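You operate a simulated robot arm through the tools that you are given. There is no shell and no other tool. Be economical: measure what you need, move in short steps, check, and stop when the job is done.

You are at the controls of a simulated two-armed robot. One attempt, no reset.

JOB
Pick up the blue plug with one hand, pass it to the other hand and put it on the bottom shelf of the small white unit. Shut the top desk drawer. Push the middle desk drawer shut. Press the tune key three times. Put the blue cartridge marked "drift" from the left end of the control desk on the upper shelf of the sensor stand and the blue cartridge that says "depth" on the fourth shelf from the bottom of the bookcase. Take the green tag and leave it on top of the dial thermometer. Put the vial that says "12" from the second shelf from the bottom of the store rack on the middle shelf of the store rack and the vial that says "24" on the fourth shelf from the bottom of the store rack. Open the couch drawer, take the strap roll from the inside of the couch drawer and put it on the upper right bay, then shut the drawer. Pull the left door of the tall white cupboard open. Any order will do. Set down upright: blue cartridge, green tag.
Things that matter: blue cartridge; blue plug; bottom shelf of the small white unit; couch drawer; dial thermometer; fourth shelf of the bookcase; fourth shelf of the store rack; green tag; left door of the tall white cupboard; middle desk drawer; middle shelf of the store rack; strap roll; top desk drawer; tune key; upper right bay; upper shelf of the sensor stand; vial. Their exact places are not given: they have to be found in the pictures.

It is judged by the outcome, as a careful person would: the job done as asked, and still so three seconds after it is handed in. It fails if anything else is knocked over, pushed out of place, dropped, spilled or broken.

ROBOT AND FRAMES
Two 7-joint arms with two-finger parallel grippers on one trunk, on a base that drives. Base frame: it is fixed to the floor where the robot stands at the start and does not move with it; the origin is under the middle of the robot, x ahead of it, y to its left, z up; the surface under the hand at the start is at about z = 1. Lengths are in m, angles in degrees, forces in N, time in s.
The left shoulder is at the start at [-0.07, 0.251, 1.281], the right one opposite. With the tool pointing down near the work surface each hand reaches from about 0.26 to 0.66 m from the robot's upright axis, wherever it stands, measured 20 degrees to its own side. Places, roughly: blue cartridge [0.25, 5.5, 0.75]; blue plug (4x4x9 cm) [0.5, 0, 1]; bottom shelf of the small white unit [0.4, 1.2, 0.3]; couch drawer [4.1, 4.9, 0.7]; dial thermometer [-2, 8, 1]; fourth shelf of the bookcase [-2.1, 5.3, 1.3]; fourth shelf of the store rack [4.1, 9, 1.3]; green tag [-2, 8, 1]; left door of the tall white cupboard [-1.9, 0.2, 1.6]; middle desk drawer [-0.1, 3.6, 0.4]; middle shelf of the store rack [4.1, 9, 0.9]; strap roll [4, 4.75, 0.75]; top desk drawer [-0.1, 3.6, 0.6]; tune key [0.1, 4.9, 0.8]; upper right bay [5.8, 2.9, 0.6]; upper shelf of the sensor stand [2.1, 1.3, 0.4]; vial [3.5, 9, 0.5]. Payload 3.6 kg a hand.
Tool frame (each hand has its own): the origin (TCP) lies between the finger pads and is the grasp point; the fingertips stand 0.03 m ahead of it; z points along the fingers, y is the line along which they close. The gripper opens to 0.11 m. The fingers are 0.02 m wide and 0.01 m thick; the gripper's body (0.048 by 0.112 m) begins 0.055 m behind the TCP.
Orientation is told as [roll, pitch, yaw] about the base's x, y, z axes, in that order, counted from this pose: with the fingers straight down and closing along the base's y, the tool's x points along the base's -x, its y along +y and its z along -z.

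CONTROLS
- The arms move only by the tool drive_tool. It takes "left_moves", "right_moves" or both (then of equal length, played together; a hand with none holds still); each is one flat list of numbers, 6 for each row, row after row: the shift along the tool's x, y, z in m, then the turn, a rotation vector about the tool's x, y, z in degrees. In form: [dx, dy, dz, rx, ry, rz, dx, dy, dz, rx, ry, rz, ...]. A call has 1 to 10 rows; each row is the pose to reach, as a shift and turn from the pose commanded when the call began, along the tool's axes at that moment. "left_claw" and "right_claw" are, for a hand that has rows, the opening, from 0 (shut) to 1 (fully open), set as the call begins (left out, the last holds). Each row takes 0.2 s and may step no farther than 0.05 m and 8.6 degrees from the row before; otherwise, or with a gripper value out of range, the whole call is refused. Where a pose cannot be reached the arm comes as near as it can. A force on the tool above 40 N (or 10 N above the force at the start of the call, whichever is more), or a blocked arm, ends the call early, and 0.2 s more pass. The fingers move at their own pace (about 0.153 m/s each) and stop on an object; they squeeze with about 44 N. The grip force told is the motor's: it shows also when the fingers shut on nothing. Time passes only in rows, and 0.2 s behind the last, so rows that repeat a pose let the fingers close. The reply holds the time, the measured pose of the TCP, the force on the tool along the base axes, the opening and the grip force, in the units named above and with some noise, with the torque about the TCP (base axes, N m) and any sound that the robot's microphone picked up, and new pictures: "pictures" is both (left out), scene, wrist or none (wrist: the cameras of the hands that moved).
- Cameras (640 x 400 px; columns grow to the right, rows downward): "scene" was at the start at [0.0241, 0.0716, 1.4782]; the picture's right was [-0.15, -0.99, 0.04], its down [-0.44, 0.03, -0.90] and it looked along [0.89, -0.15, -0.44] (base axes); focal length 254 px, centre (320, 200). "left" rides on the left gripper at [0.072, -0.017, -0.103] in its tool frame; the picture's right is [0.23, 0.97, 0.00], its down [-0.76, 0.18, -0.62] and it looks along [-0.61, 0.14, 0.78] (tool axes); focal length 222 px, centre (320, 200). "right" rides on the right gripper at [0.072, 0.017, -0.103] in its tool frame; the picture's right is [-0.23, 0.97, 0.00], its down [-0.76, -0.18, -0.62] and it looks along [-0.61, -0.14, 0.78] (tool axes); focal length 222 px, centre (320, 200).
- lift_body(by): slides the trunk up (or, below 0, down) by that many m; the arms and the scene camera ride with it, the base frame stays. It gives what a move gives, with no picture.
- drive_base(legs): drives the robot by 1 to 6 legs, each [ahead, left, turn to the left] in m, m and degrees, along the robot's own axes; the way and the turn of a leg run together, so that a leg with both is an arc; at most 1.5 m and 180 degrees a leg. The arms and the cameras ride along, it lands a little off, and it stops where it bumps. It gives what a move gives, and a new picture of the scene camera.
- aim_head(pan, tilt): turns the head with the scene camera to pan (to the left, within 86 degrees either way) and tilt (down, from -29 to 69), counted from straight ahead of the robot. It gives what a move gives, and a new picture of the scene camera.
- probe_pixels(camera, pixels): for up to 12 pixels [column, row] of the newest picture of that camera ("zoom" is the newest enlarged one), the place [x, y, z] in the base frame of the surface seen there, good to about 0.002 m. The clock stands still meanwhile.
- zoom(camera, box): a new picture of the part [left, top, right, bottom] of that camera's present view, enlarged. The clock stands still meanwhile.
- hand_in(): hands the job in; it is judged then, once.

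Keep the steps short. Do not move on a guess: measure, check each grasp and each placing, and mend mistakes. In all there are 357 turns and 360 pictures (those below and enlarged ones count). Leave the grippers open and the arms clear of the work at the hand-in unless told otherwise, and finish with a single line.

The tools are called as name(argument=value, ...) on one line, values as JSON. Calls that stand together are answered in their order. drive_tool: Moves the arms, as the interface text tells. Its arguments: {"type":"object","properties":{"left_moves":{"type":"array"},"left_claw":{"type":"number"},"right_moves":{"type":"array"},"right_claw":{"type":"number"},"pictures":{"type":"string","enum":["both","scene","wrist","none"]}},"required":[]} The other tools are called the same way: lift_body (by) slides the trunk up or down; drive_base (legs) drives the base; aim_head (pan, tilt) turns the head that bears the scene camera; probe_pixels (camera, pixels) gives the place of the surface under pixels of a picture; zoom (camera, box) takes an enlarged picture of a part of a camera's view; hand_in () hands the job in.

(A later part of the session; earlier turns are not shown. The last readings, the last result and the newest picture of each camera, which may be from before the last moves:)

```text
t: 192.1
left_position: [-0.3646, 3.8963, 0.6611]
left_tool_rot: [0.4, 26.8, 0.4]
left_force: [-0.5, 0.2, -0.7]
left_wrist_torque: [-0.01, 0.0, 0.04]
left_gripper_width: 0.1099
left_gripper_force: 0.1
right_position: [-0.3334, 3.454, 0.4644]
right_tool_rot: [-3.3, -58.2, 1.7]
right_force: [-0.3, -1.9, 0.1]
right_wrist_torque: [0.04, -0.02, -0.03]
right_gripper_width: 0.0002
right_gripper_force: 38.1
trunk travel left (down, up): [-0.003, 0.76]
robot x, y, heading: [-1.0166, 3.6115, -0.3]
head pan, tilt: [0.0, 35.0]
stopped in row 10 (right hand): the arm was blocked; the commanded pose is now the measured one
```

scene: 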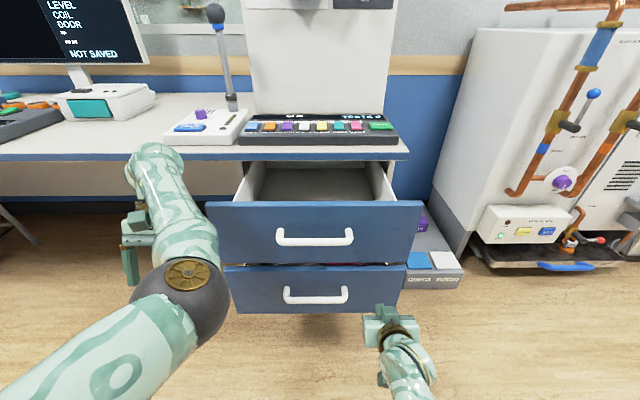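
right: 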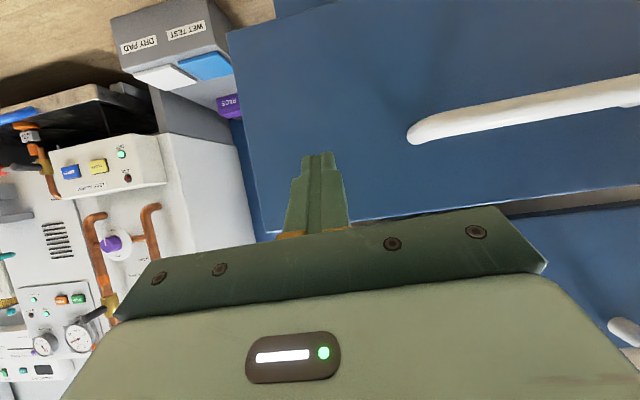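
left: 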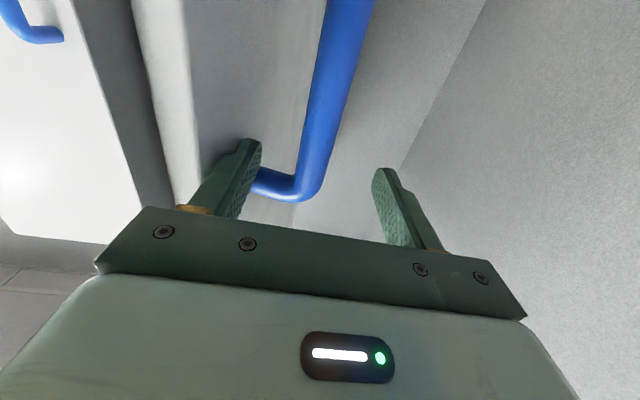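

The right fist is now in front of the middle drawer panel (y 3.454, z ≈0.45). First raise the left hand clear of the desk.

drive_tool(left_moves=[0.02, 0.02, -0.035, 0, 0, 0, 0.04, 0.04, -0.07, 0, 0, 0, 0.06, 0.06, -0.105, 0, 0, 0, 0.08, 0.08, -0.14, 0, 0, 0, 0.1, 0.1, -0.18, 0, 0, 0, 0.12, 0.12, -0.22, 0, 0, 0], pictures="none")

drive_base(legs=[[0.12, 0, 0]])

```text
t: 193.5
left_position: [-0.375, 4.0154, 0.9138]
left_tool_rot: [0.3, 26.5, 0.3]
left_force: [0.4, -0.3, -0.2]
left_wrist_torque: [0.01, 0.0, -0.03]
left_gripper_width: 0.1099
left_gripper_force: 0.0
right_position: [-0.3347, 3.4541, 0.4642]
right_tool_rot: [-3.2, -58.2, 1.7]
right_force: [-1.2, 0.1, 0.1]
right_wrist_torque: [0.02, -0.02, 0.01]
right_gripper_width: 0.0
right_gripper_force: 37.7
trunk travel left (down, up): [-0.003, 0.76]
robot x, y, heading: [-1.0168, 3.6119, -0.4]
head pan, tilt: [0.0, 35.0]
```

```text
t: 194.7
left_position: [-0.2525, 4.0122, 0.9107]
left_tool_rot: [0.3, 26.7, 0.4]
left_force: [-0.7, 0.9, -0.2]
left_wrist_torque: [-0.01, -0.01, -0.02]
left_gripper_width: 0.1102
left_gripper_force: 0.0
right_position: [-0.2131, 3.4544, 0.4617]
right_tool_rot: [-3.3, -58.1, 1.7]
right_force: [0.1, -0.8, 0.0]
right_wrist_torque: [-0.03, -0.02, 0.03]
right_gripper_width: 0.0001
right_gripper_force: 37.9
trunk travel left (down, up): [-0.003, 0.76]
robot x, y, heading: [-0.8969, 3.6122, -0.6]
head pan, tilt: [0.0, 35.0]
```

scene: 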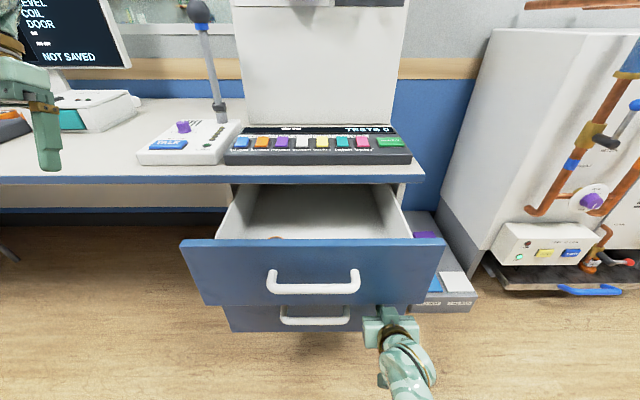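

The middle drawer moved 5 cm, but the hand would run under the open top drawer. I'll back off and shut the top one first.

drive_base(legs=[[-0.15, 0, 0]])

drive_tool(right_moves=[-0.035, 0, -0.022, 0, -4, 0, -0.07, 0, -0.044, 0, -8, 0, -0.105, 0, -0.066, 0, -12, 0, -0.138, 0, -0.086, 0, -16, 0], left_moves=[0.02, 0, -0.035, 0, 0, 0, 0.04, 0, -0.07, 0, 0, 0, 0.06, 0, -0.105, 0, 0, 0, 0.08, 0, -0.14, 0, 0, 0], pictures="both")

```text
t: 196.1
left_position: [-0.4062, 4.0149, 0.9102]
left_tool_rot: [0.3, 26.6, 0.4]
left_force: [-0.1, -0.1, 1.0]
left_wrist_torque: [-0.02, -0.01, 0.03]
left_gripper_width: 0.1101
left_gripper_force: 0.1
right_position: [-0.3661, 3.4554, 0.4625]
right_tool_rot: [-3.5, -58.1, 2.1]
right_force: [1.0, 0.3, -0.2]
right_wrist_torque: [-0.02, -0.01, -0.02]
right_gripper_width: 0.0
right_gripper_force: 37.7
trunk travel left (down, up): [-0.003, 0.76]
robot x, y, heading: [-1.0468, 3.611, -0.3]
head pan, tilt: [0.0, 35.0]
```

scene: 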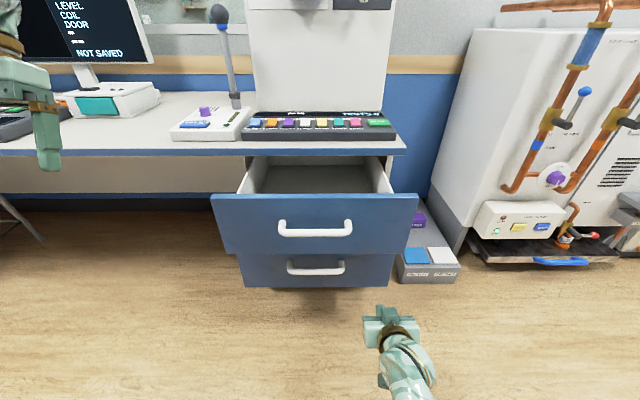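

```text
t: 197.1
left_position: [-0.4475, 4.0056, 0.9779]
left_tool_rot: [0.3, 26.7, 0.3]
left_force: [-1.0, -0.5, 0.5]
left_wrist_torque: [0.02, 0.0, -0.01]
left_gripper_width: 0.1099
left_gripper_force: 0.1
left hand out of reach, approached as far as the arm can: row 1, 2, 3, 4
right_position: [-0.3584, 3.4407, 0.6333]
right_tool_rot: [-22.6, -74.8, 20.5]
right_force: [0.5, 0.0, 0.6]
right_wrist_torque: [0.02, 0.03, -0.03]
right_gripper_width: 0.0
right_gripper_force: 37.5
trunk travel left (down, up): [-0.003, 0.76]
robot x, y, heading: [-1.049, 3.61, -0.7]
head pan, tilt: [0.0, 35.0]
```

scene: 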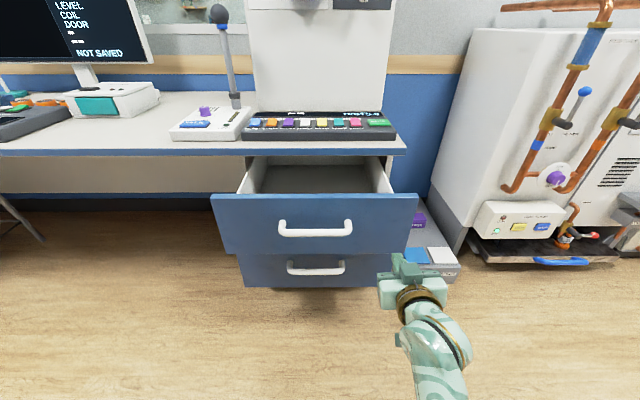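
right: 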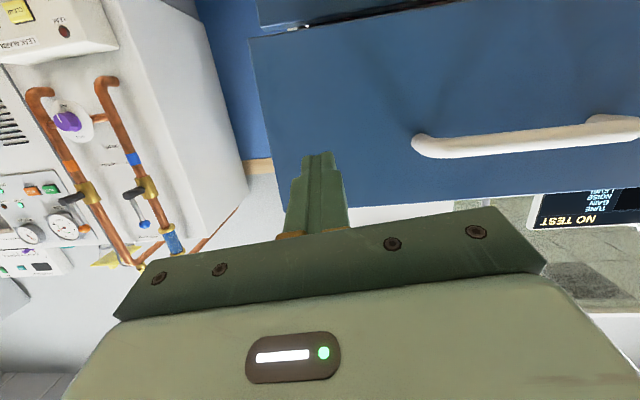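
left: 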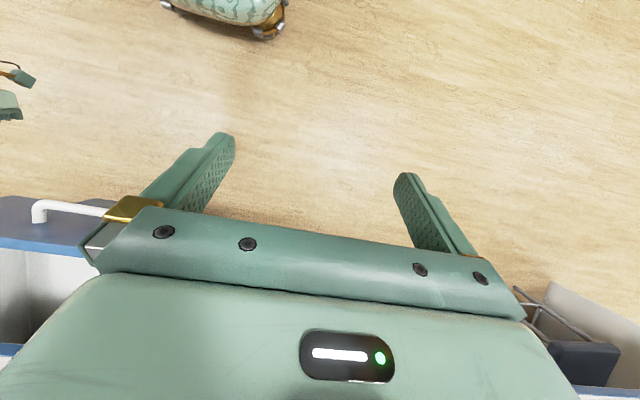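

Drive forward to push the top drawer.

drive_base(legs=[[0.26, 0, 0]])

```text
t: 198.9
left_position: [-0.1904, 4.0063, 0.9764]
left_tool_rot: [0.2, 26.7, 0.4]
left_force: [-0.1, 0.3, -0.7]
left_wrist_torque: [0.02, 0.04, 0.01]
left_gripper_width: 0.1101
left_gripper_force: 0.0
right_position: [-0.1032, 3.4416, 0.6263]
right_tool_rot: [-23.1, -73.9, 21.3]
right_force: [-0.7, -0.7, 0.1]
right_wrist_torque: [0.0, 0.04, 0.0]
right_gripper_width: 0.0001
right_gripper_force: 37.7
trunk travel left (down, up): [-0.003, 0.76]
robot x, y, heading: [-0.7894, 3.6068, -0.2]
head pan, tilt: [0.0, 35.0]
```

scene: 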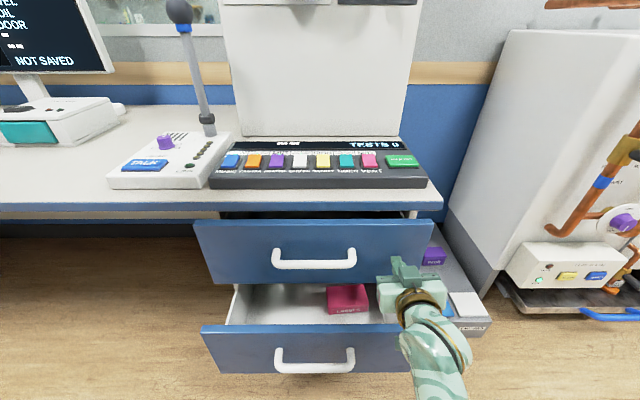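

drive_base(legs=[[0.1, 0, 0]])

probe_pixels(camera="scene", pixels=[[220, 240], [300, 240], [250, 345], [320, 200], [300, 220]])

```text
t: 200.1
left_position: [-0.1188, 4.0044, 0.9772]
left_tool_rot: [0.3, 26.7, 0.3]
left_force: [-0.5, 0.3, 0.7]
left_wrist_torque: [0.0, 0.0, -0.03]
left_gripper_width: 0.11
left_gripper_force: 0.2
right_position: [-0.0343, 3.4399, 0.6278]
right_tool_rot: [-24.2, -73.7, 22.7]
right_force: [-29.4, 4.9, 5.6]
right_wrist_torque: [0.1, -0.24, 0.18]
right_gripper_width: 0.0
right_gripper_force: 37.4
trunk travel left (down, up): [-0.003, 0.76]
robot x, y, heading: [-0.7187, 3.6067, -0.5]
head pan, tilt: [0.0, 35.0]
stopped in leg 1: the force on the tool passed its limit at 273 N (the readings are from after the stop); the commanded pose is now the measured one
```

scene: 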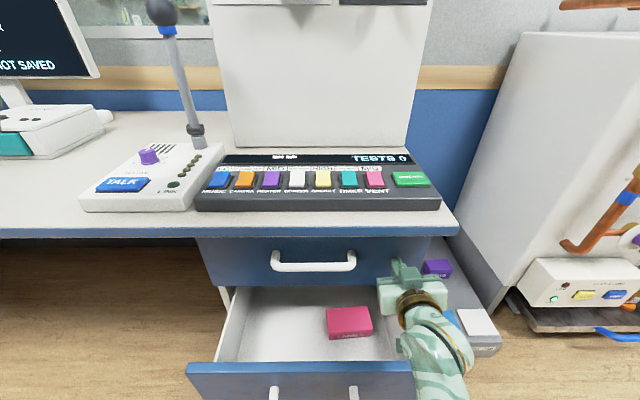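

```text
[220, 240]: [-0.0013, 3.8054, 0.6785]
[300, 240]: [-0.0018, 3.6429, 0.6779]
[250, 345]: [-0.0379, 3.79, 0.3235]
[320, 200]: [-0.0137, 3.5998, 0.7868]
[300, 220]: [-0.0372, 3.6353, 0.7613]
```

Top drawer shut (stopped firmly, front at x≈0). Back off and do the middle one: lower the fist to z≈0.45.

drive_base(legs=[[-0.32, 0, 0]])

drive_tool(right_moves=[0.035, 0.01, 0.01, 0, 0, 0, 0.07, 0.02, 0.02, 0, 0, 0, 0.105, 0.03, 0.03, 0, 0, 0, 0.14, 0.04, 0.04, 0, 0, 0, 0.165, 0.04, 0.045, 0, 0, 0], pictures="both")

```text
t: 202.2
left_position: [-0.4343, 4.0052, 0.9752]
left_tool_rot: [0.4, 26.9, 0.4]
left_force: [0.5, -0.9, 0.4]
left_wrist_torque: [0.03, -0.02, 0.0]
left_gripper_width: 0.1098
left_gripper_force: 0.1
right_position: [-0.3511, 3.4419, 0.6256]
right_tool_rot: [-23.9, -73.4, 22.3]
right_force: [-0.2, 0.4, -0.3]
right_wrist_torque: [0.0, 0.04, 0.01]
right_gripper_width: 0.0
right_gripper_force: 37.9
trunk travel left (down, up): [-0.003, 0.76]
robot x, y, heading: [-1.0373, 3.608, -0.6]
head pan, tilt: [0.0, 35.0]
```

scene: 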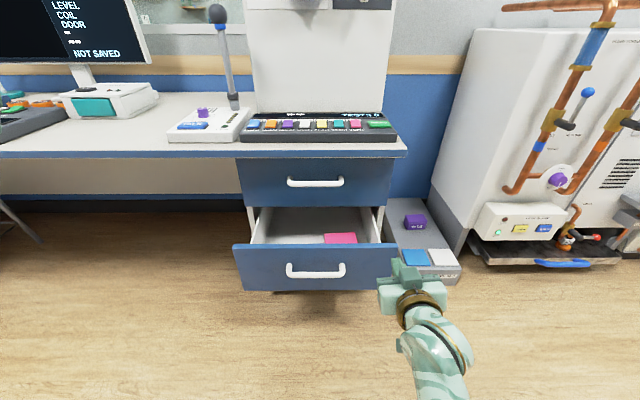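

```text
t: 203.6
left_position: [-0.4339, 4.0064, 0.9754]
left_tool_rot: [0.2, 26.9, 0.3]
left_force: [-0.5, -0.4, -0.4]
left_wrist_torque: [0.0, -0.03, 0.0]
left_gripper_width: 0.1099
left_gripper_force: 0.1
right_position: [-0.3505, 3.4315, 0.4444]
right_tool_rot: [-36.6, -71.4, 34.5]
right_force: [-0.7, -0.4, 0.1]
right_wrist_torque: [0.01, 0.0, -0.01]
right_gripper_width: 0.0
right_gripper_force: 37.6
trunk travel left (down, up): [-0.003, 0.76]
robot x, y, heading: [-1.0335, 3.611, -0.8]
head pan, tilt: [0.0, 35.0]
stopped in row 5 (right hand): the arm was blocked; the commanded pose is now the measured one
```

scene: 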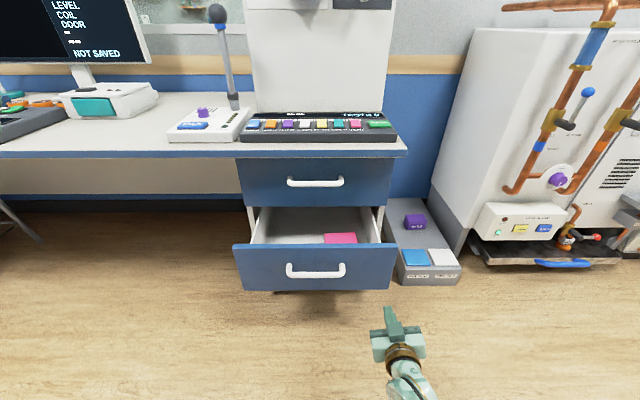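
right: 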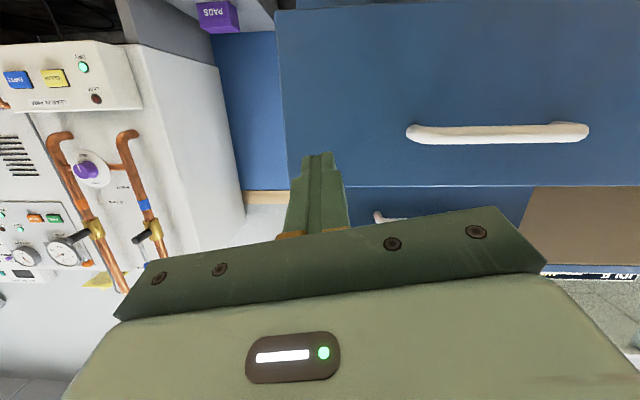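

drive_base(legs=[[0.0, 0.03, 0], [0.26, 0, 0], [0.12, 0, 0]])

probe_pixels(camera="scene", pixels=[[300, 250], [280, 270], [330, 290], [300, 220]])

```text
t: 206.5
left_position: [-0.1115, 4.0317, 0.9743]
left_tool_rot: [0.2, 27.0, 0.1]
left_force: [-0.1, 0.2, 0.5]
left_wrist_torque: [0.03, -0.03, -0.02]
left_gripper_width: 0.1101
left_gripper_force: 0.0
right_position: [-0.0341, 3.4585, 0.4425]
right_tool_rot: [-36.8, -71.1, 35.0]
right_force: [-0.3, 0.5, 3.0]
right_wrist_torque: [0.01, 0.19, -0.09]
right_gripper_width: 0.0
right_gripper_force: 37.9
trunk travel left (down, up): [-0.003, 0.76]
robot x, y, heading: [-0.7151, 3.6375, -1.0]
head pan, tilt: [0.0, 35.0]
stopped in leg 3: the force on the tool passed its limit at 1286 N (the readings are from after the stop); the commanded pose is now the measured one
```

scene: 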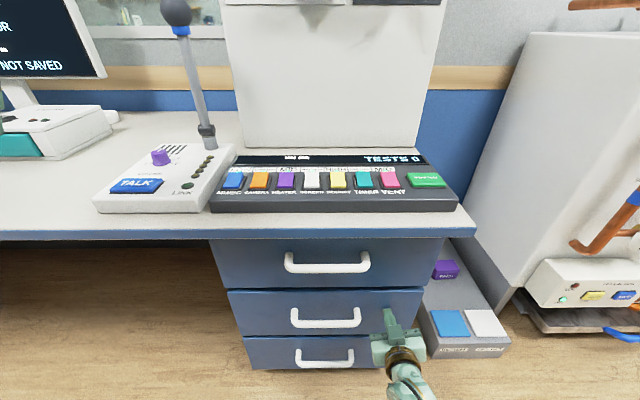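

```text
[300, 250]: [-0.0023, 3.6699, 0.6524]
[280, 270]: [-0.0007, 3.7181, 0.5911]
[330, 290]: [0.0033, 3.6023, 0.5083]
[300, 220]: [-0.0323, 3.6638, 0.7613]
```

Both drawers are shut. Back off, raise the trunk and move along the desk to y≈4.9.

drive_base(legs=[[-0.38, 0, 1]])

lift_body(by=0.36)

drive_base(legs=[[0, 1.3, 0]])

```text
t: 208.9
left_position: [-0.4981, 4.0414, 0.9744]
left_tool_rot: [0.2, 27.2, 1.0]
left_force: [-0.1, -0.1, -0.8]
left_wrist_torque: [0.03, -0.05, 0.0]
left_gripper_width: 0.11
left_gripper_force: 0.1
right_position: [-0.412, 3.4714, 0.4396]
right_tool_rot: [-36.2, -71.0, 35.5]
right_force: [-0.5, -0.4, 0.1]
right_wrist_torque: [-0.02, -0.01, 0.0]
right_gripper_width: 0.0
right_gripper_force: 37.8
trunk travel left (down, up): [-0.003, 0.76]
robot x, y, heading: [-1.0964, 3.6414, 0.2]
head pan, tilt: [0.0, 35.0]
```

scene: 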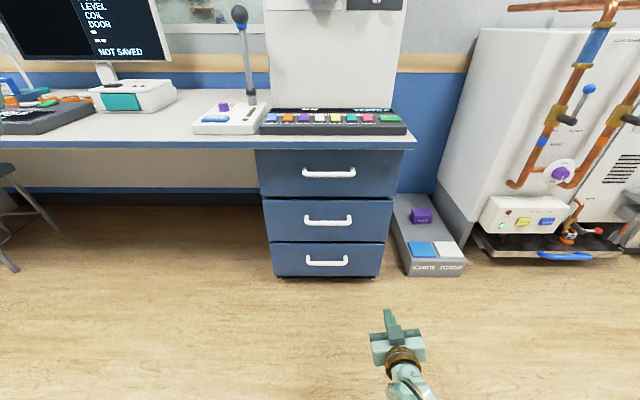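

```text
t: 212.4
left_position: [-0.7212, 4.0412, 1.5004]
left_tool_rot: [0.0, 2.1, 1.1]
left_force: [-0.2, -0.1, 1.3]
left_wrist_torque: [-0.02, -0.01, -0.02]
left_gripper_width: 0.11
left_gripper_force: 0.0
right_position: [-0.4128, 3.4715, 0.7993]
right_tool_rot: [-36.2, -70.9, 35.3]
right_force: [0.4, 1.2, -0.4]
right_wrist_torque: [0.0, -0.05, -0.02]
right_gripper_width: 0.0001
right_gripper_force: 37.5
trunk travel left (down, up): [-0.363, 0.4]
robot x, y, heading: [-1.0926, 3.6395, 0.4]
head pan, tilt: [0.0, 35.0]
```

```text
t: 219.1
left_position: [-0.7203, 5.3597, 1.5007]
left_tool_rot: [0.0, 1.9, 0.5]
left_force: [0.3, -0.3, 0.3]
left_wrist_torque: [-0.02, -0.03, 0.02]
left_gripper_width: 0.1101
left_gripper_force: 0.0
right_position: [-0.4148, 4.787, 0.7993]
right_tool_rot: [-36.4, -71.0, 35.1]
right_force: [-0.1, 0.2, 0.6]
right_wrist_torque: [0.0, -0.01, 0.01]
right_gripper_width: 0.0004
right_gripper_force: 37.6
trunk travel left (down, up): [-0.363, 0.4]
robot x, y, heading: [-1.0912, 4.9593, -0.1]
head pan, tilt: [0.0, 35.0]
```

scene: 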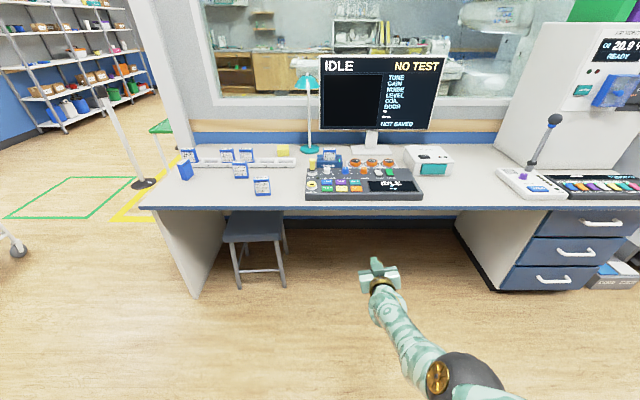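

zoom(camera="scene", box=[290, 140, 440, 215])

zoom(camera="scene", box=[160, 135, 330, 215])

zoom(camera="scene", box=[310, 45, 450, 140])

```text
4.27 times, centred on (365, 178) of scene
```

zoom: 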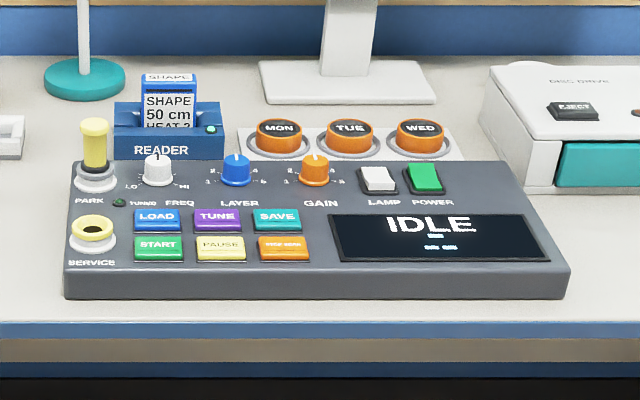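

```text
3.76 times, centred on (245, 175) of scene
```

zoom: 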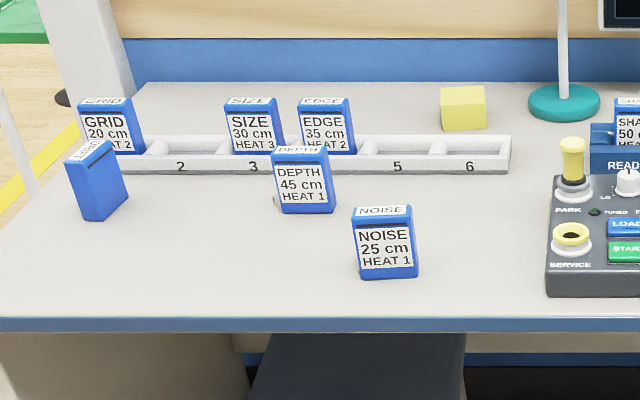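

```text
4.21 times, centred on (380, 92) of scene
```

zoom: 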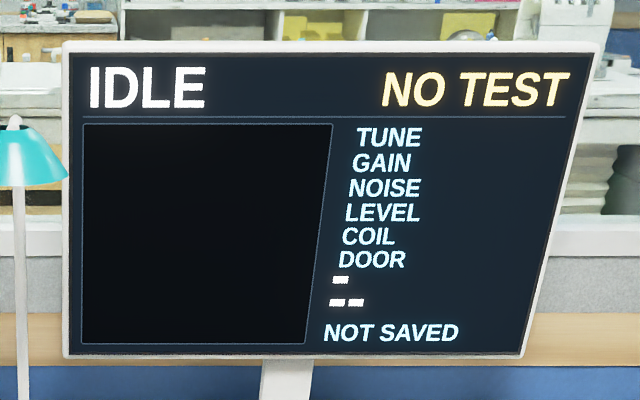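

probe_pixels(camera="scene", pixels=[[341, 190], [341, 193], [336, 191], [346, 191], [327, 191], [341, 198], [184, 171], [190, 178], [240, 171], [241, 177], [262, 188], [330, 210]])

zoom(camera="scene", box=[325, 180, 355, 205])

zoom(camera="scene", box=[170, 145, 270, 205])

```text
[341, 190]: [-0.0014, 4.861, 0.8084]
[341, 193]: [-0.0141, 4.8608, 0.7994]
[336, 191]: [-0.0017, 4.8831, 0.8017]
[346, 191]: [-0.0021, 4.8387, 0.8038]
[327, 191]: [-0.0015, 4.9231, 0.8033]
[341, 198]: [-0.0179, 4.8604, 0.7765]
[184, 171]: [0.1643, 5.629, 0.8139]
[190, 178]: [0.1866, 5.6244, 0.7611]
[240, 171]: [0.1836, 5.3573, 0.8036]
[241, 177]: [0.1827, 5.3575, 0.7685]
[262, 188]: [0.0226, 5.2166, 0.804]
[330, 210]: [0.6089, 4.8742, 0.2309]
```

```text
16.00 times, centred on (340, 192) of scene
```

zoom: 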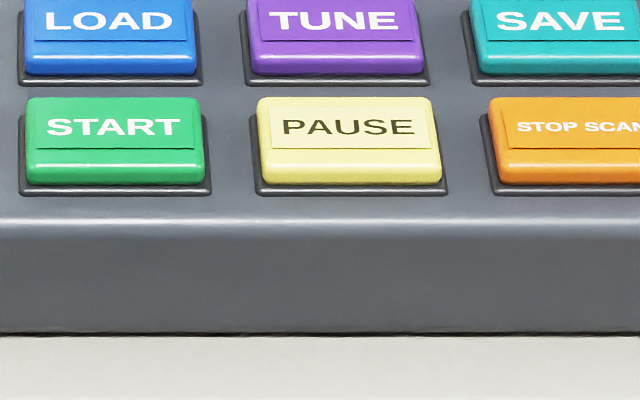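

```text
6.40 times, centred on (220, 175) of scene
```

zoom: 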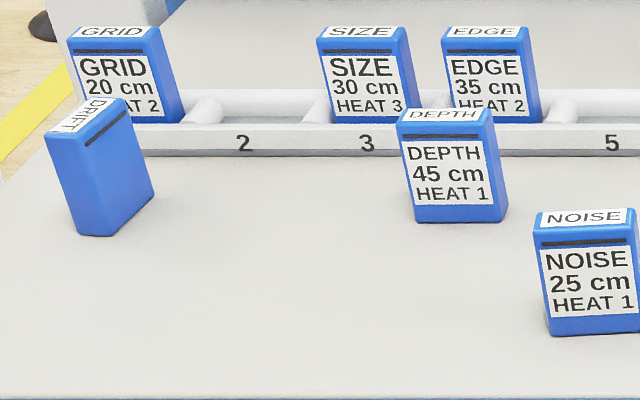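

TUNE is the purple key at scene (346,182). Measure it.

probe_pixels(camera="scene", pixels=[[346, 181], [346, 183], [339, 182], [352, 182], [346, 188], [330, 181], [360, 181], [346, 170]])

zoom(camera="scene", box=[325, 170, 370, 200])

```text
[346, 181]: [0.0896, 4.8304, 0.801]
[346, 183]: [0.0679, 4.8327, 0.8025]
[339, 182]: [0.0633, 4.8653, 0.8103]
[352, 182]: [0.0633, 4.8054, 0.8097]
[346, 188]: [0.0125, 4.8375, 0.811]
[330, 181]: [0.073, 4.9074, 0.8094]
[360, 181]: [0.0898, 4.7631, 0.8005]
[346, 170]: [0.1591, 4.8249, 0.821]
```

```text
13.33 times, centred on (348, 185) of scene
```

zoom: 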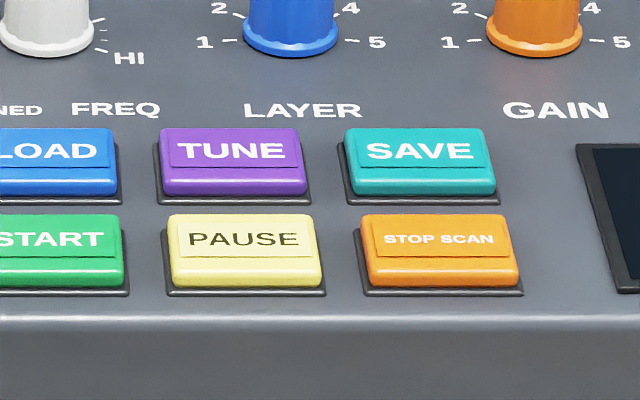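

TUNE key centre ≈ (0.062, 4.849), top z≈0.81. Bring the right hand up and pointing down, still closed.

drive_tool(right_moves=[-0.022, -0.008, -0.021, -1.03, 8.26, 0.82, -0.044, -0.017, -0.041, -2.07, 16.5, 1.64, -0.066, -0.025, -0.062, -3.1, 24.8, 2.47, -0.088, -0.033, -0.082, -4.13, 33, 3.29, -0.11, -0.042, -0.103, -5.17, 41.3, 4.11, -0.132, -0.05, -0.123, -6.2, 49.5, 4.93, -0.154, -0.058, -0.144, -7.23, 57.8, 5.76, -0.176, -0.067, -0.164, -8.27, 66, 6.58, -0.198, -0.075, -0.185, -9.3, 74.3, 7.4], pictures="scene")

```text
t: 221.1
left_position: [-0.7194, 5.3596, 1.5017]
left_tool_rot: [-0.1, 2.1, 0.5]
left_force: [-0.2, -0.6, 0.0]
left_wrist_torque: [0.01, 0.0, -0.01]
left_gripper_width: 0.1101
left_gripper_force: 0.0
right_position: [-0.5258, 4.7527, 1.0419]
right_tool_rot: [0.1, 0.1, 0.1]
right_force: [-0.1, 0.8, -0.7]
right_wrist_torque: [-0.02, 0.01, 0.01]
right_gripper_width: 0.0001
right_gripper_force: 37.6
right hand out of reach, approached as far as the arm can: row 9
trunk travel left (down, up): [-0.363, 0.4]
robot x, y, heading: [-1.0987, 4.9568, -0.5]
head pan, tilt: [0.0, 35.0]
```

scene: 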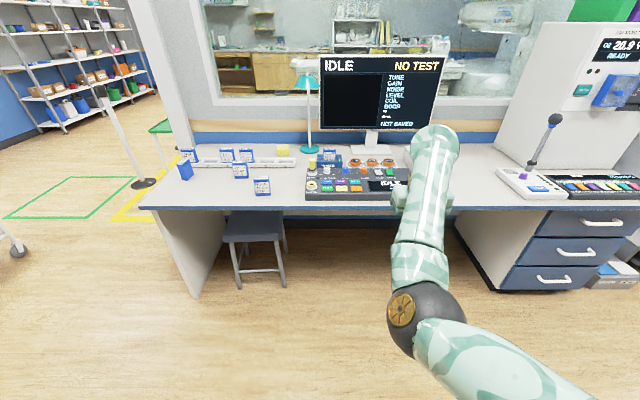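

drive_base(legs=[[0.5, 0.09, 0]])

```text
t: 224.0
left_position: [-0.2381, 5.4527, 1.501]
left_tool_rot: [0.0, 2.0, 0.8]
left_force: [-0.2, -0.3, -1.2]
left_wrist_torque: [0.01, 0.0, 0.01]
left_gripper_width: 0.1098
left_gripper_force: 0.0
right_position: [-0.0397, 4.8472, 1.0431]
right_tool_rot: [0.0, 0.0, 0.5]
right_force: [-0.2, -0.2, -0.8]
right_wrist_torque: [0.01, 0.03, 0.0]
right_gripper_width: 0.0
right_gripper_force: 37.6
trunk travel left (down, up): [-0.363, 0.4]
robot x, y, heading: [-0.6144, 5.0512, 0.1]
head pan, tilt: [0.0, 35.0]
```

scene: 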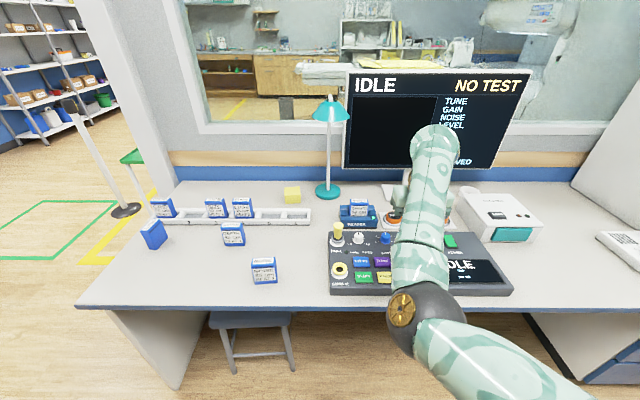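

probe_pixels(camera="scene", pixels=[[378, 260], [384, 260], [380, 264], [381, 258], [388, 262], [374, 262]])

zoom(camera="scene", box=[330, 225, 430, 295])

```text
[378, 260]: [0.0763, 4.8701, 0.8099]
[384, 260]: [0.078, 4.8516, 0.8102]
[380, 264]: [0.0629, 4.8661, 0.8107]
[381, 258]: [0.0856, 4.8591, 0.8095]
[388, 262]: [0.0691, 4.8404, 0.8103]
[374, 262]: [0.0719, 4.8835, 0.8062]
```

```text
5.71 times, centred on (380, 260) of scene
```

zoom: 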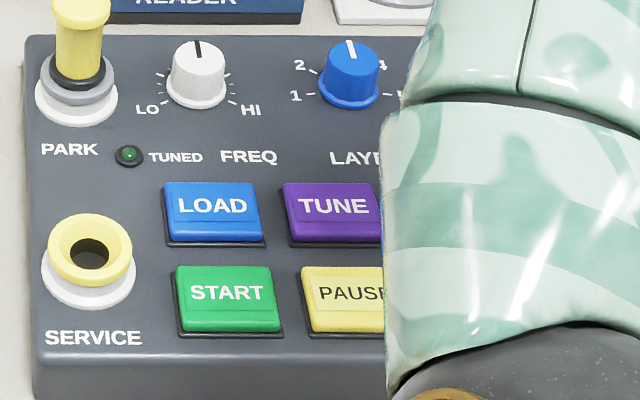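

TUNE centre refined to ≈(0.070, 4.842). Move above it: fingertip at z≈0.835.

drive_tool(right_moves=[-0.04, -0.002, 0, 0, 0, 0, -0.08, -0.004, 0, 0, 0, 0, -0.11, -0.005, 0.03, 0, 0, 0, -0.11, -0.005, 0.07, 0, 0, 0, -0.11, -0.005, 0.11, 0, 0, 0, -0.11, -0.005, 0.15, 0, 0, 0, -0.11, -0.005, 0.178, 0, 0, 0], pictures="both")

```text
t: 225.6
left_position: [-0.2389, 5.4528, 1.5006]
left_tool_rot: [-0.2, 2.0, 0.9]
left_force: [0.4, -0.6, -0.8]
left_wrist_torque: [0.0, 0.0, -0.01]
left_gripper_width: 0.1098
left_gripper_force: 0.1
right_position: [0.0179, 4.8244, 0.8807]
right_tool_rot: [-0.1, 0.0, 0.5]
right_force: [1.1, 1.3, 0.7]
right_wrist_torque: [0.02, 0.07, 0.0]
right_gripper_width: 0.0002
right_gripper_force: 37.6
right hand out of reach, approached as far as the arm can: row 3, 4, 5, 6, 7
trunk travel left (down, up): [-0.363, 0.4]
robot x, y, heading: [-0.6131, 5.0525, 0.1]
head pan, tilt: [0.0, 35.0]
```

scene: 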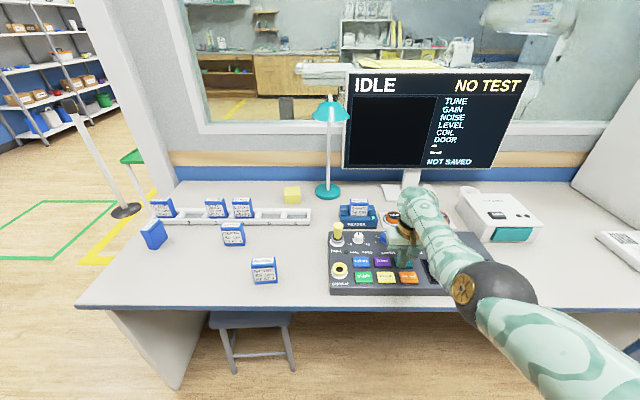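
right: 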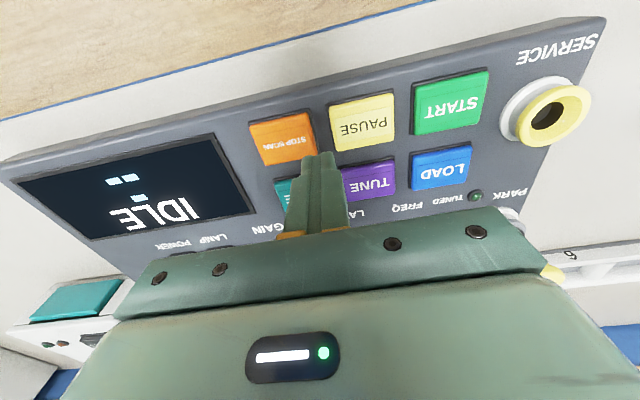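

probe_pixels(camera="right", pixels=[[345, 170], [394, 160], [393, 195], [368, 180], [350, 198]])

drive_base(legs=[[0.07, 0.0, 0]])

```text
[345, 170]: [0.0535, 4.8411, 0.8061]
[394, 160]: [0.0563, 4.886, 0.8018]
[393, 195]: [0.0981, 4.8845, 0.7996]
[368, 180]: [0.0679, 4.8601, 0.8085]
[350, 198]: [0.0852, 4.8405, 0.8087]
```

```text
t: 226.6
left_position: [-0.1636, 5.4536, 1.5009]
left_tool_rot: [-0.1, 2.1, 1.0]
left_force: [0.7, -1.2, -0.5]
left_wrist_torque: [0.0, 0.06, -0.01]
left_gripper_width: 0.1099
left_gripper_force: 0.1
right_position: [0.0876, 4.8247, 0.8803]
right_tool_rot: [0.1, 0.2, 0.5]
right_force: [0.7, -0.4, -0.2]
right_wrist_torque: [0.0, 0.03, 0.0]
right_gripper_width: 0.0
right_gripper_force: 38.1
trunk travel left (down, up): [-0.363, 0.4]
robot x, y, heading: [-0.5406, 5.052, 0.1]
head pan, tilt: [0.0, 35.0]
```

scene: 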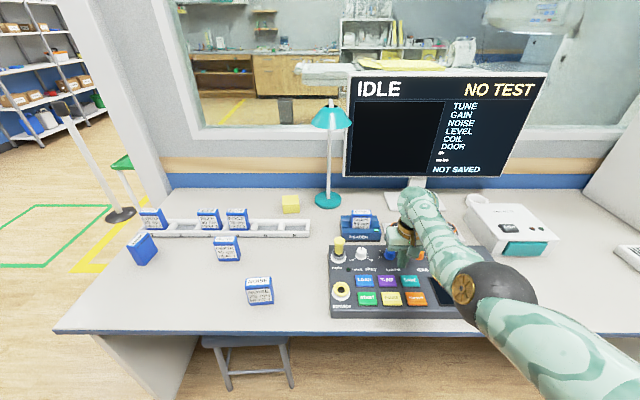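

zoom(camera="scene", box=[345, 260, 435, 315])

probe_pixels(camera="scene", pixels=[[380, 282], [384, 282], [388, 282], [392, 282], [396, 282], [388, 278], [388, 287]])

```text
7.11 times, centred on (390, 288) of scene
```

zoom: 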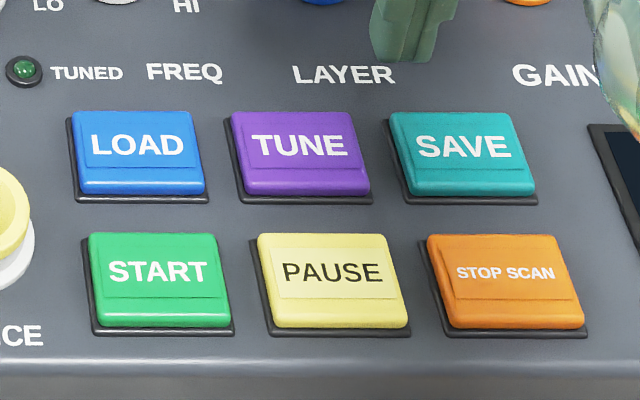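

```text
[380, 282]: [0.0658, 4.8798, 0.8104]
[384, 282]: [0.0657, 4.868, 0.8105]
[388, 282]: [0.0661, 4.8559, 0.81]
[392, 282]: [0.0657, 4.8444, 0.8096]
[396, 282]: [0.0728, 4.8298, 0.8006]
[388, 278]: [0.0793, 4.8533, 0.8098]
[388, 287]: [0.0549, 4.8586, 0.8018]
```

TUNE centre is (0.069, 4.858). Shift over it and descend to just above.

drive_tool(right_moves=[0.0095, 0.0165, 0, 0, 0, 0, 0.019, 0.033, 0, 0, 0, 0, 0.019, 0.033, 0.025, 0, 0, 0, 0.019, 0.033, 0.03, 0, 0, 0], pictures="both")

```text
t: 227.6
left_position: [-0.1676, 5.4542, 1.5015]
left_tool_rot: [-0.2, 2.0, 0.9]
left_force: [-0.3, 0.3, -0.3]
left_wrist_torque: [-0.03, 0.03, 0.01]
left_gripper_width: 0.1098
left_gripper_force: 0.1
right_position: [0.0681, 4.8573, 0.8512]
right_tool_rot: [-0.1, 0.0, 0.5]
right_force: [0.5, 0.2, 0.2]
right_wrist_torque: [-0.01, 0.02, 0.01]
right_gripper_width: 0.0001
right_gripper_force: 37.5
trunk travel left (down, up): [-0.363, 0.4]
robot x, y, heading: [-0.5444, 5.0536, 0.4]
head pan, tilt: [0.0, 35.0]
```

scene: 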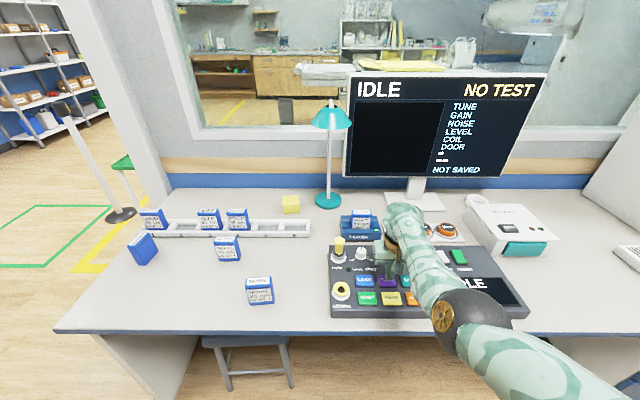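
right: 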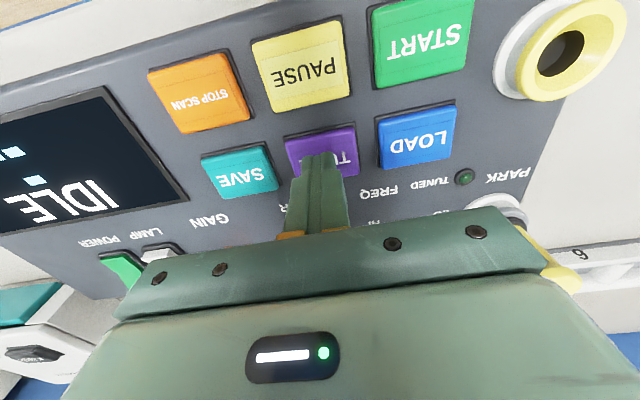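

Press: descend slowly, expecting contact at ~11 mm.

drive_tool(right_moves=[0, 0, 0.009, 0, 0, 0, 0, 0, 0.012, 0, 0, 0, 0, 0, 0.015, 0, 0, 0, 0, 0, 0.017, 0, 0, 0], pictures="both")

```text
t: 228.6
left_position: [-0.1692, 5.4536, 1.5021]
left_tool_rot: [-0.1, 2.0, 0.8]
left_force: [0.7, -0.3, 0.0]
left_wrist_torque: [0.02, 0.0, 0.01]
left_gripper_width: 0.11
left_gripper_force: 0.1
right_position: [0.067, 4.8569, 0.8347]
right_tool_rot: [-0.1, -0.1, 0.6]
right_force: [0.5, -1.0, 4.1]
right_wrist_torque: [0.0, -0.01, 0.05]
right_gripper_width: 0.0001
right_gripper_force: 37.6
trunk travel left (down, up): [-0.363, 0.4]
robot x, y, heading: [-0.5387, 5.0516, 0.2]
head pan, tilt: [0.0, 35.0]
heard: click
```

scene: 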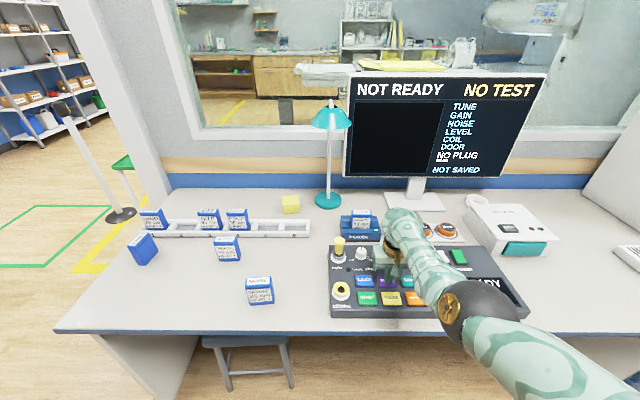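
right: 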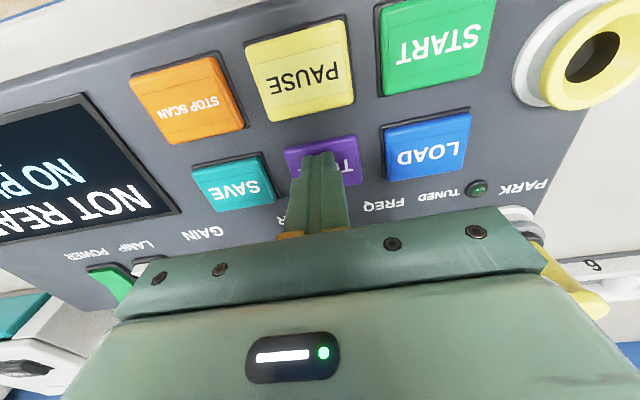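

One click registered. Release and press a second time.

drive_tool(right_moves=[0, 0, -0.02, 0, 0, 0, 0, 0, -0.02, 0, 0, 0, 0, 0, -0.008, 0, 0, 0, 0, 0, -0.004, 0, 0, 0, 0, 0, 0, 0, 0, 0], pictures="none")

drive_tool(right_moves=[0, 0, -0.02, 0, 0, 0, 0, 0, -0.02, 0, 0, 0, 0, 0, -0.008, 0, 0, 0, 0, 0, -0.004, 0, 0, 0, 0, 0, 0, 0, 0, 0], pictures="none")

```text
t: 229.8
left_position: [-0.1681, 5.4535, 1.5005]
left_tool_rot: [0.0, 2.0, 0.9]
left_force: [0.3, 0.1, 0.2]
left_wrist_torque: [0.02, -0.02, 0.01]
left_gripper_width: 0.1098
left_gripper_force: 0.1
right_position: [0.0668, 4.8568, 0.8348]
right_tool_rot: [0.0, 0.2, 0.5]
right_force: [0.7, 0.6, 4.4]
right_wrist_torque: [-0.01, 0.03, -0.02]
right_gripper_width: 0.0001
right_gripper_force: 37.6
trunk travel left (down, up): [-0.363, 0.4]
robot x, y, heading: [-0.5443, 5.0533, 0.4]
head pan, tilt: [0.0, 35.0]
heard: click
```

```text
t: 231.0
left_position: [-0.1675, 5.4531, 1.5013]
left_tool_rot: [-0.1, 2.0, 0.8]
left_force: [0.2, 0.7, -0.1]
left_wrist_torque: [0.01, -0.01, -0.01]
left_gripper_width: 0.1099
left_gripper_force: 0.0
right_position: [0.068, 4.8585, 0.8352]
right_tool_rot: [0.0, -0.1, 0.5]
right_force: [1.4, 0.1, 3.9]
right_wrist_torque: [-0.02, -0.03, 0.03]
right_gripper_width: 0.0001
right_gripper_force: 38.2
trunk travel left (down, up): [-0.363, 0.4]
robot x, y, heading: [-0.5447, 5.0505, 0.2]
head pan, tilt: [0.0, 35.0]
heard: click
```

Three clicks in all. Lift the right hand, back off slightly, and move left to the cartridges.

drive_tool(right_moves=[0, 0, -0.04, 0, 0, 0, 0, 0, -0.08, 0, 0, 0, 0.03, 0, -0.12, 0, 0, 0, 0.07, 0, -0.15, 0, 0, 0, 0.11, 0, -0.18, 0, 0, 0, 0.15, 0, -0.2, 0, 0, 0], right_claw=0.8, pictures="scene")

```text
t: 232.4
left_position: [-0.1682, 5.4527, 1.5018]
left_tool_rot: [0.0, 2.0, 0.8]
left_force: [-0.6, 0.0, -0.7]
left_wrist_torque: [0.03, -0.01, 0.02]
left_gripper_width: 0.1099
left_gripper_force: 0.0
right_position: [-0.0166, 4.8446, 0.9769]
right_tool_rot: [0.0, -0.1, 0.5]
right_force: [0.1, 0.6, 0.8]
right_wrist_torque: [-0.02, -0.01, -0.02]
right_gripper_width: 0.0879
right_gripper_force: 0.0
right hand out of reach, approached as far as the arm can: row 5, 6
trunk travel left (down, up): [-0.363, 0.4]
robot x, y, heading: [-0.5416, 5.0544, 0.1]
head pan, tilt: [0.0, 35.0]
```

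scene: 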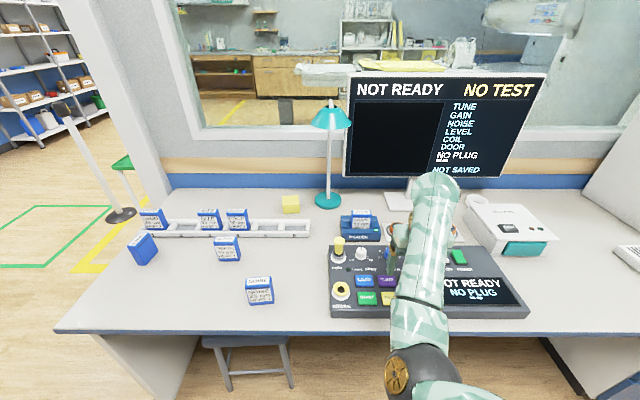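

probe_pixels(camera="scene", pixels=[[228, 388], [293, 370], [170, 385], [110, 312], [140, 238], [146, 262], [227, 240], [227, 258], [55, 330]])

zoom(camera="scene", box=[120, 195, 280, 310])

```text
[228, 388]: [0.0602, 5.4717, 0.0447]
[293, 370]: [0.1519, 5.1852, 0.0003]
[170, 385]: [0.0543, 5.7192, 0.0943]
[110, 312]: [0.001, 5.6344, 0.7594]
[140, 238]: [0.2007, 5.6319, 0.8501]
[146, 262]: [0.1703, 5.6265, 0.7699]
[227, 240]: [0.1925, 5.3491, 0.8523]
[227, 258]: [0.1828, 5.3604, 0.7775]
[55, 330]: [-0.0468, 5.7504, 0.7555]
```

```text
3.48 times, centred on (200, 252) of scene
```

zoom: 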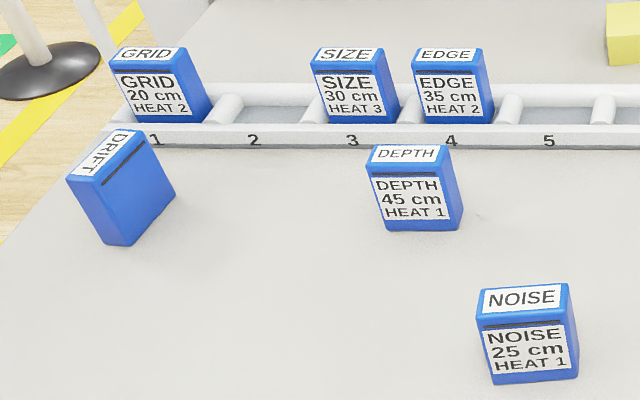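

DRIFT is at (0.185, 5.63), DEPTH at (0.19, 5.355), both 0.755–0.85 high. Move the base left 0.5 and slightly forward.

drive_base(legs=[[0.0, 0.5, 0]])

drive_tool(right_moves=[0, 0, 0, 0, -8.4, 0, 0, 0, 0, 0, -16.8, 0, 0, 0, 0, 0, -25.2, 0, 0, 0, 0, 0, -33.6, 0, 0, 0, 0, 0, -42, 0, 0, 0, 0, 0, -50, 0], pictures="both")

```text
t: 235.4
left_position: [-0.1778, 5.9697, 1.5017]
left_tool_rot: [-0.2, 2.0, 1.5]
left_force: [0.2, 0.5, 0.5]
left_wrist_torque: [-0.02, 0.0, 0.0]
left_gripper_width: 0.1103
left_gripper_force: 0.0
right_position: [-0.0196, 5.3642, 0.9766]
right_tool_rot: [-0.1, 0.0, 1.1]
right_force: [-0.3, 0.4, 0.1]
right_wrist_torque: [-0.02, 0.0, 0.02]
right_gripper_width: 0.088
right_gripper_force: 0.1
trunk travel left (down, up): [-0.363, 0.4]
robot x, y, heading: [-0.546, 5.5623, 1.1]
head pan, tilt: [0.0, 35.0]
```

scene: 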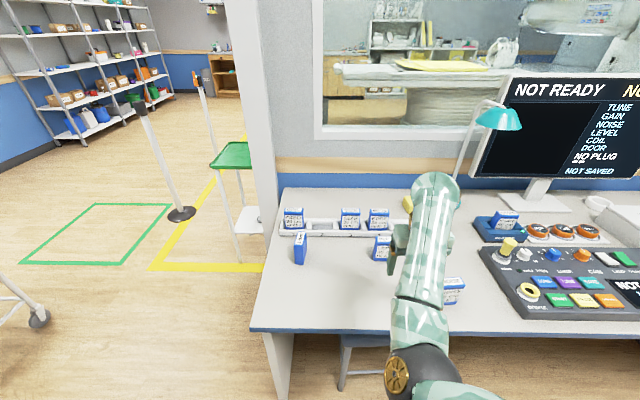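

```text
t: 236.3
left_position: [-0.1788, 5.9695, 1.5012]
left_tool_rot: [0.0, 2.0, 1.7]
left_force: [0.1, 0.1, 0.6]
left_wrist_torque: [0.02, 0.02, -0.01]
left_gripper_width: 0.11
left_gripper_force: 0.0
right_position: [0.0247, 5.348, 1.069]
right_tool_rot: [-1.3, -39.1, 0.6]
right_force: [-0.4, 0.0, -0.4]
right_wrist_torque: [-0.03, 0.03, -0.02]
right_gripper_width: 0.0882
right_gripper_force: 0.0
trunk travel left (down, up): [-0.363, 0.4]
robot x, y, heading: [-0.5465, 5.5667, 1.0]
head pan, tilt: [0.0, 35.0]
stopped in row 4 (right hand): the arm was blocked; the commanded pose is now the measured one
```

scene: 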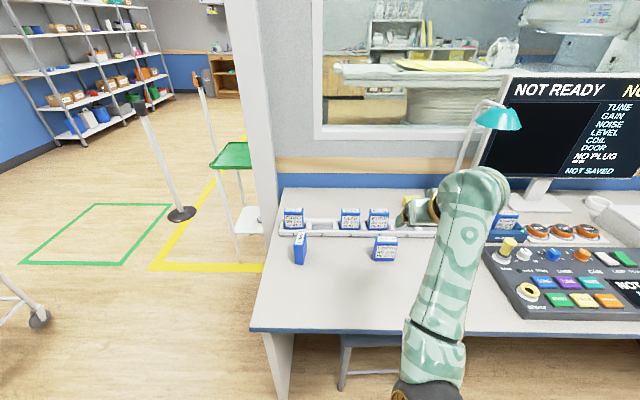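
right: 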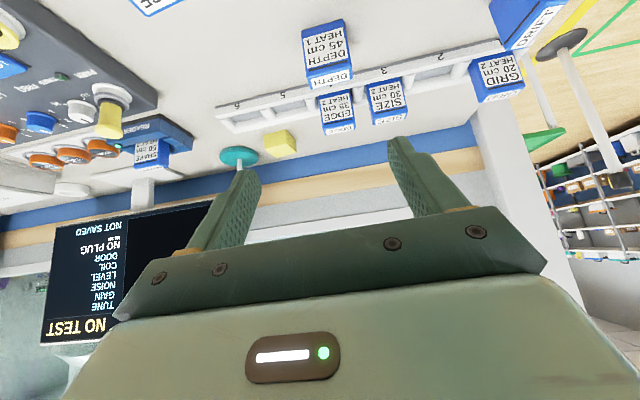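

probe_pixels(camera="right", pixels=[[322, 40], [305, 40], [342, 40], [330, 78], [312, 82], [350, 75], [330, 88], [345, 100]])

probe_pixels(camera="scene", pixels=[[376, 237], [396, 237], [377, 258], [394, 258], [386, 240], [300, 236], [305, 233], [298, 262], [380, 232]])

zoom(camera="scene", box=[280, 200, 420, 280])

```text
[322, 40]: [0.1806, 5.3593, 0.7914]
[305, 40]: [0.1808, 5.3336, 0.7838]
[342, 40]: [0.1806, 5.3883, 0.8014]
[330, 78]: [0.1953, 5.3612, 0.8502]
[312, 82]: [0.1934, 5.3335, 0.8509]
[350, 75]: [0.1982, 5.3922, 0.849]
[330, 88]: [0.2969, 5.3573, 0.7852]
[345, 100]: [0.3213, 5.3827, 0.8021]
```

```text
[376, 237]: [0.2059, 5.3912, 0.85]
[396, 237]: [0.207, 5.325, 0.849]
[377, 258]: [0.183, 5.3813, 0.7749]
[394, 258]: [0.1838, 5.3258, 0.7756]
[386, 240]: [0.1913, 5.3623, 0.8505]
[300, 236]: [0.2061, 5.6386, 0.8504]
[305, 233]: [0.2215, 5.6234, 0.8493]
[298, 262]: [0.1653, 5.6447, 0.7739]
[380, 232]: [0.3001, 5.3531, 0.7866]
```

```text
4.57 times, centred on (350, 240) of scene
```

zoom: 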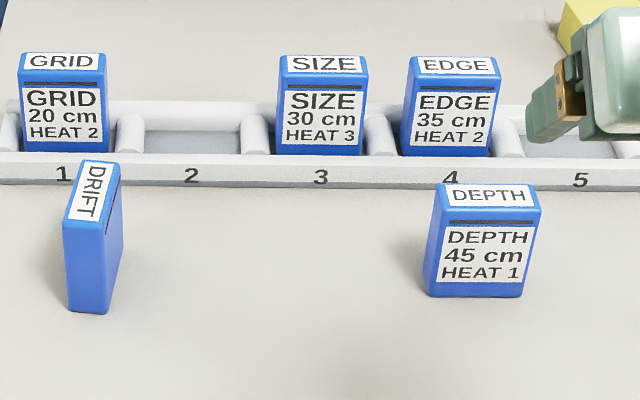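

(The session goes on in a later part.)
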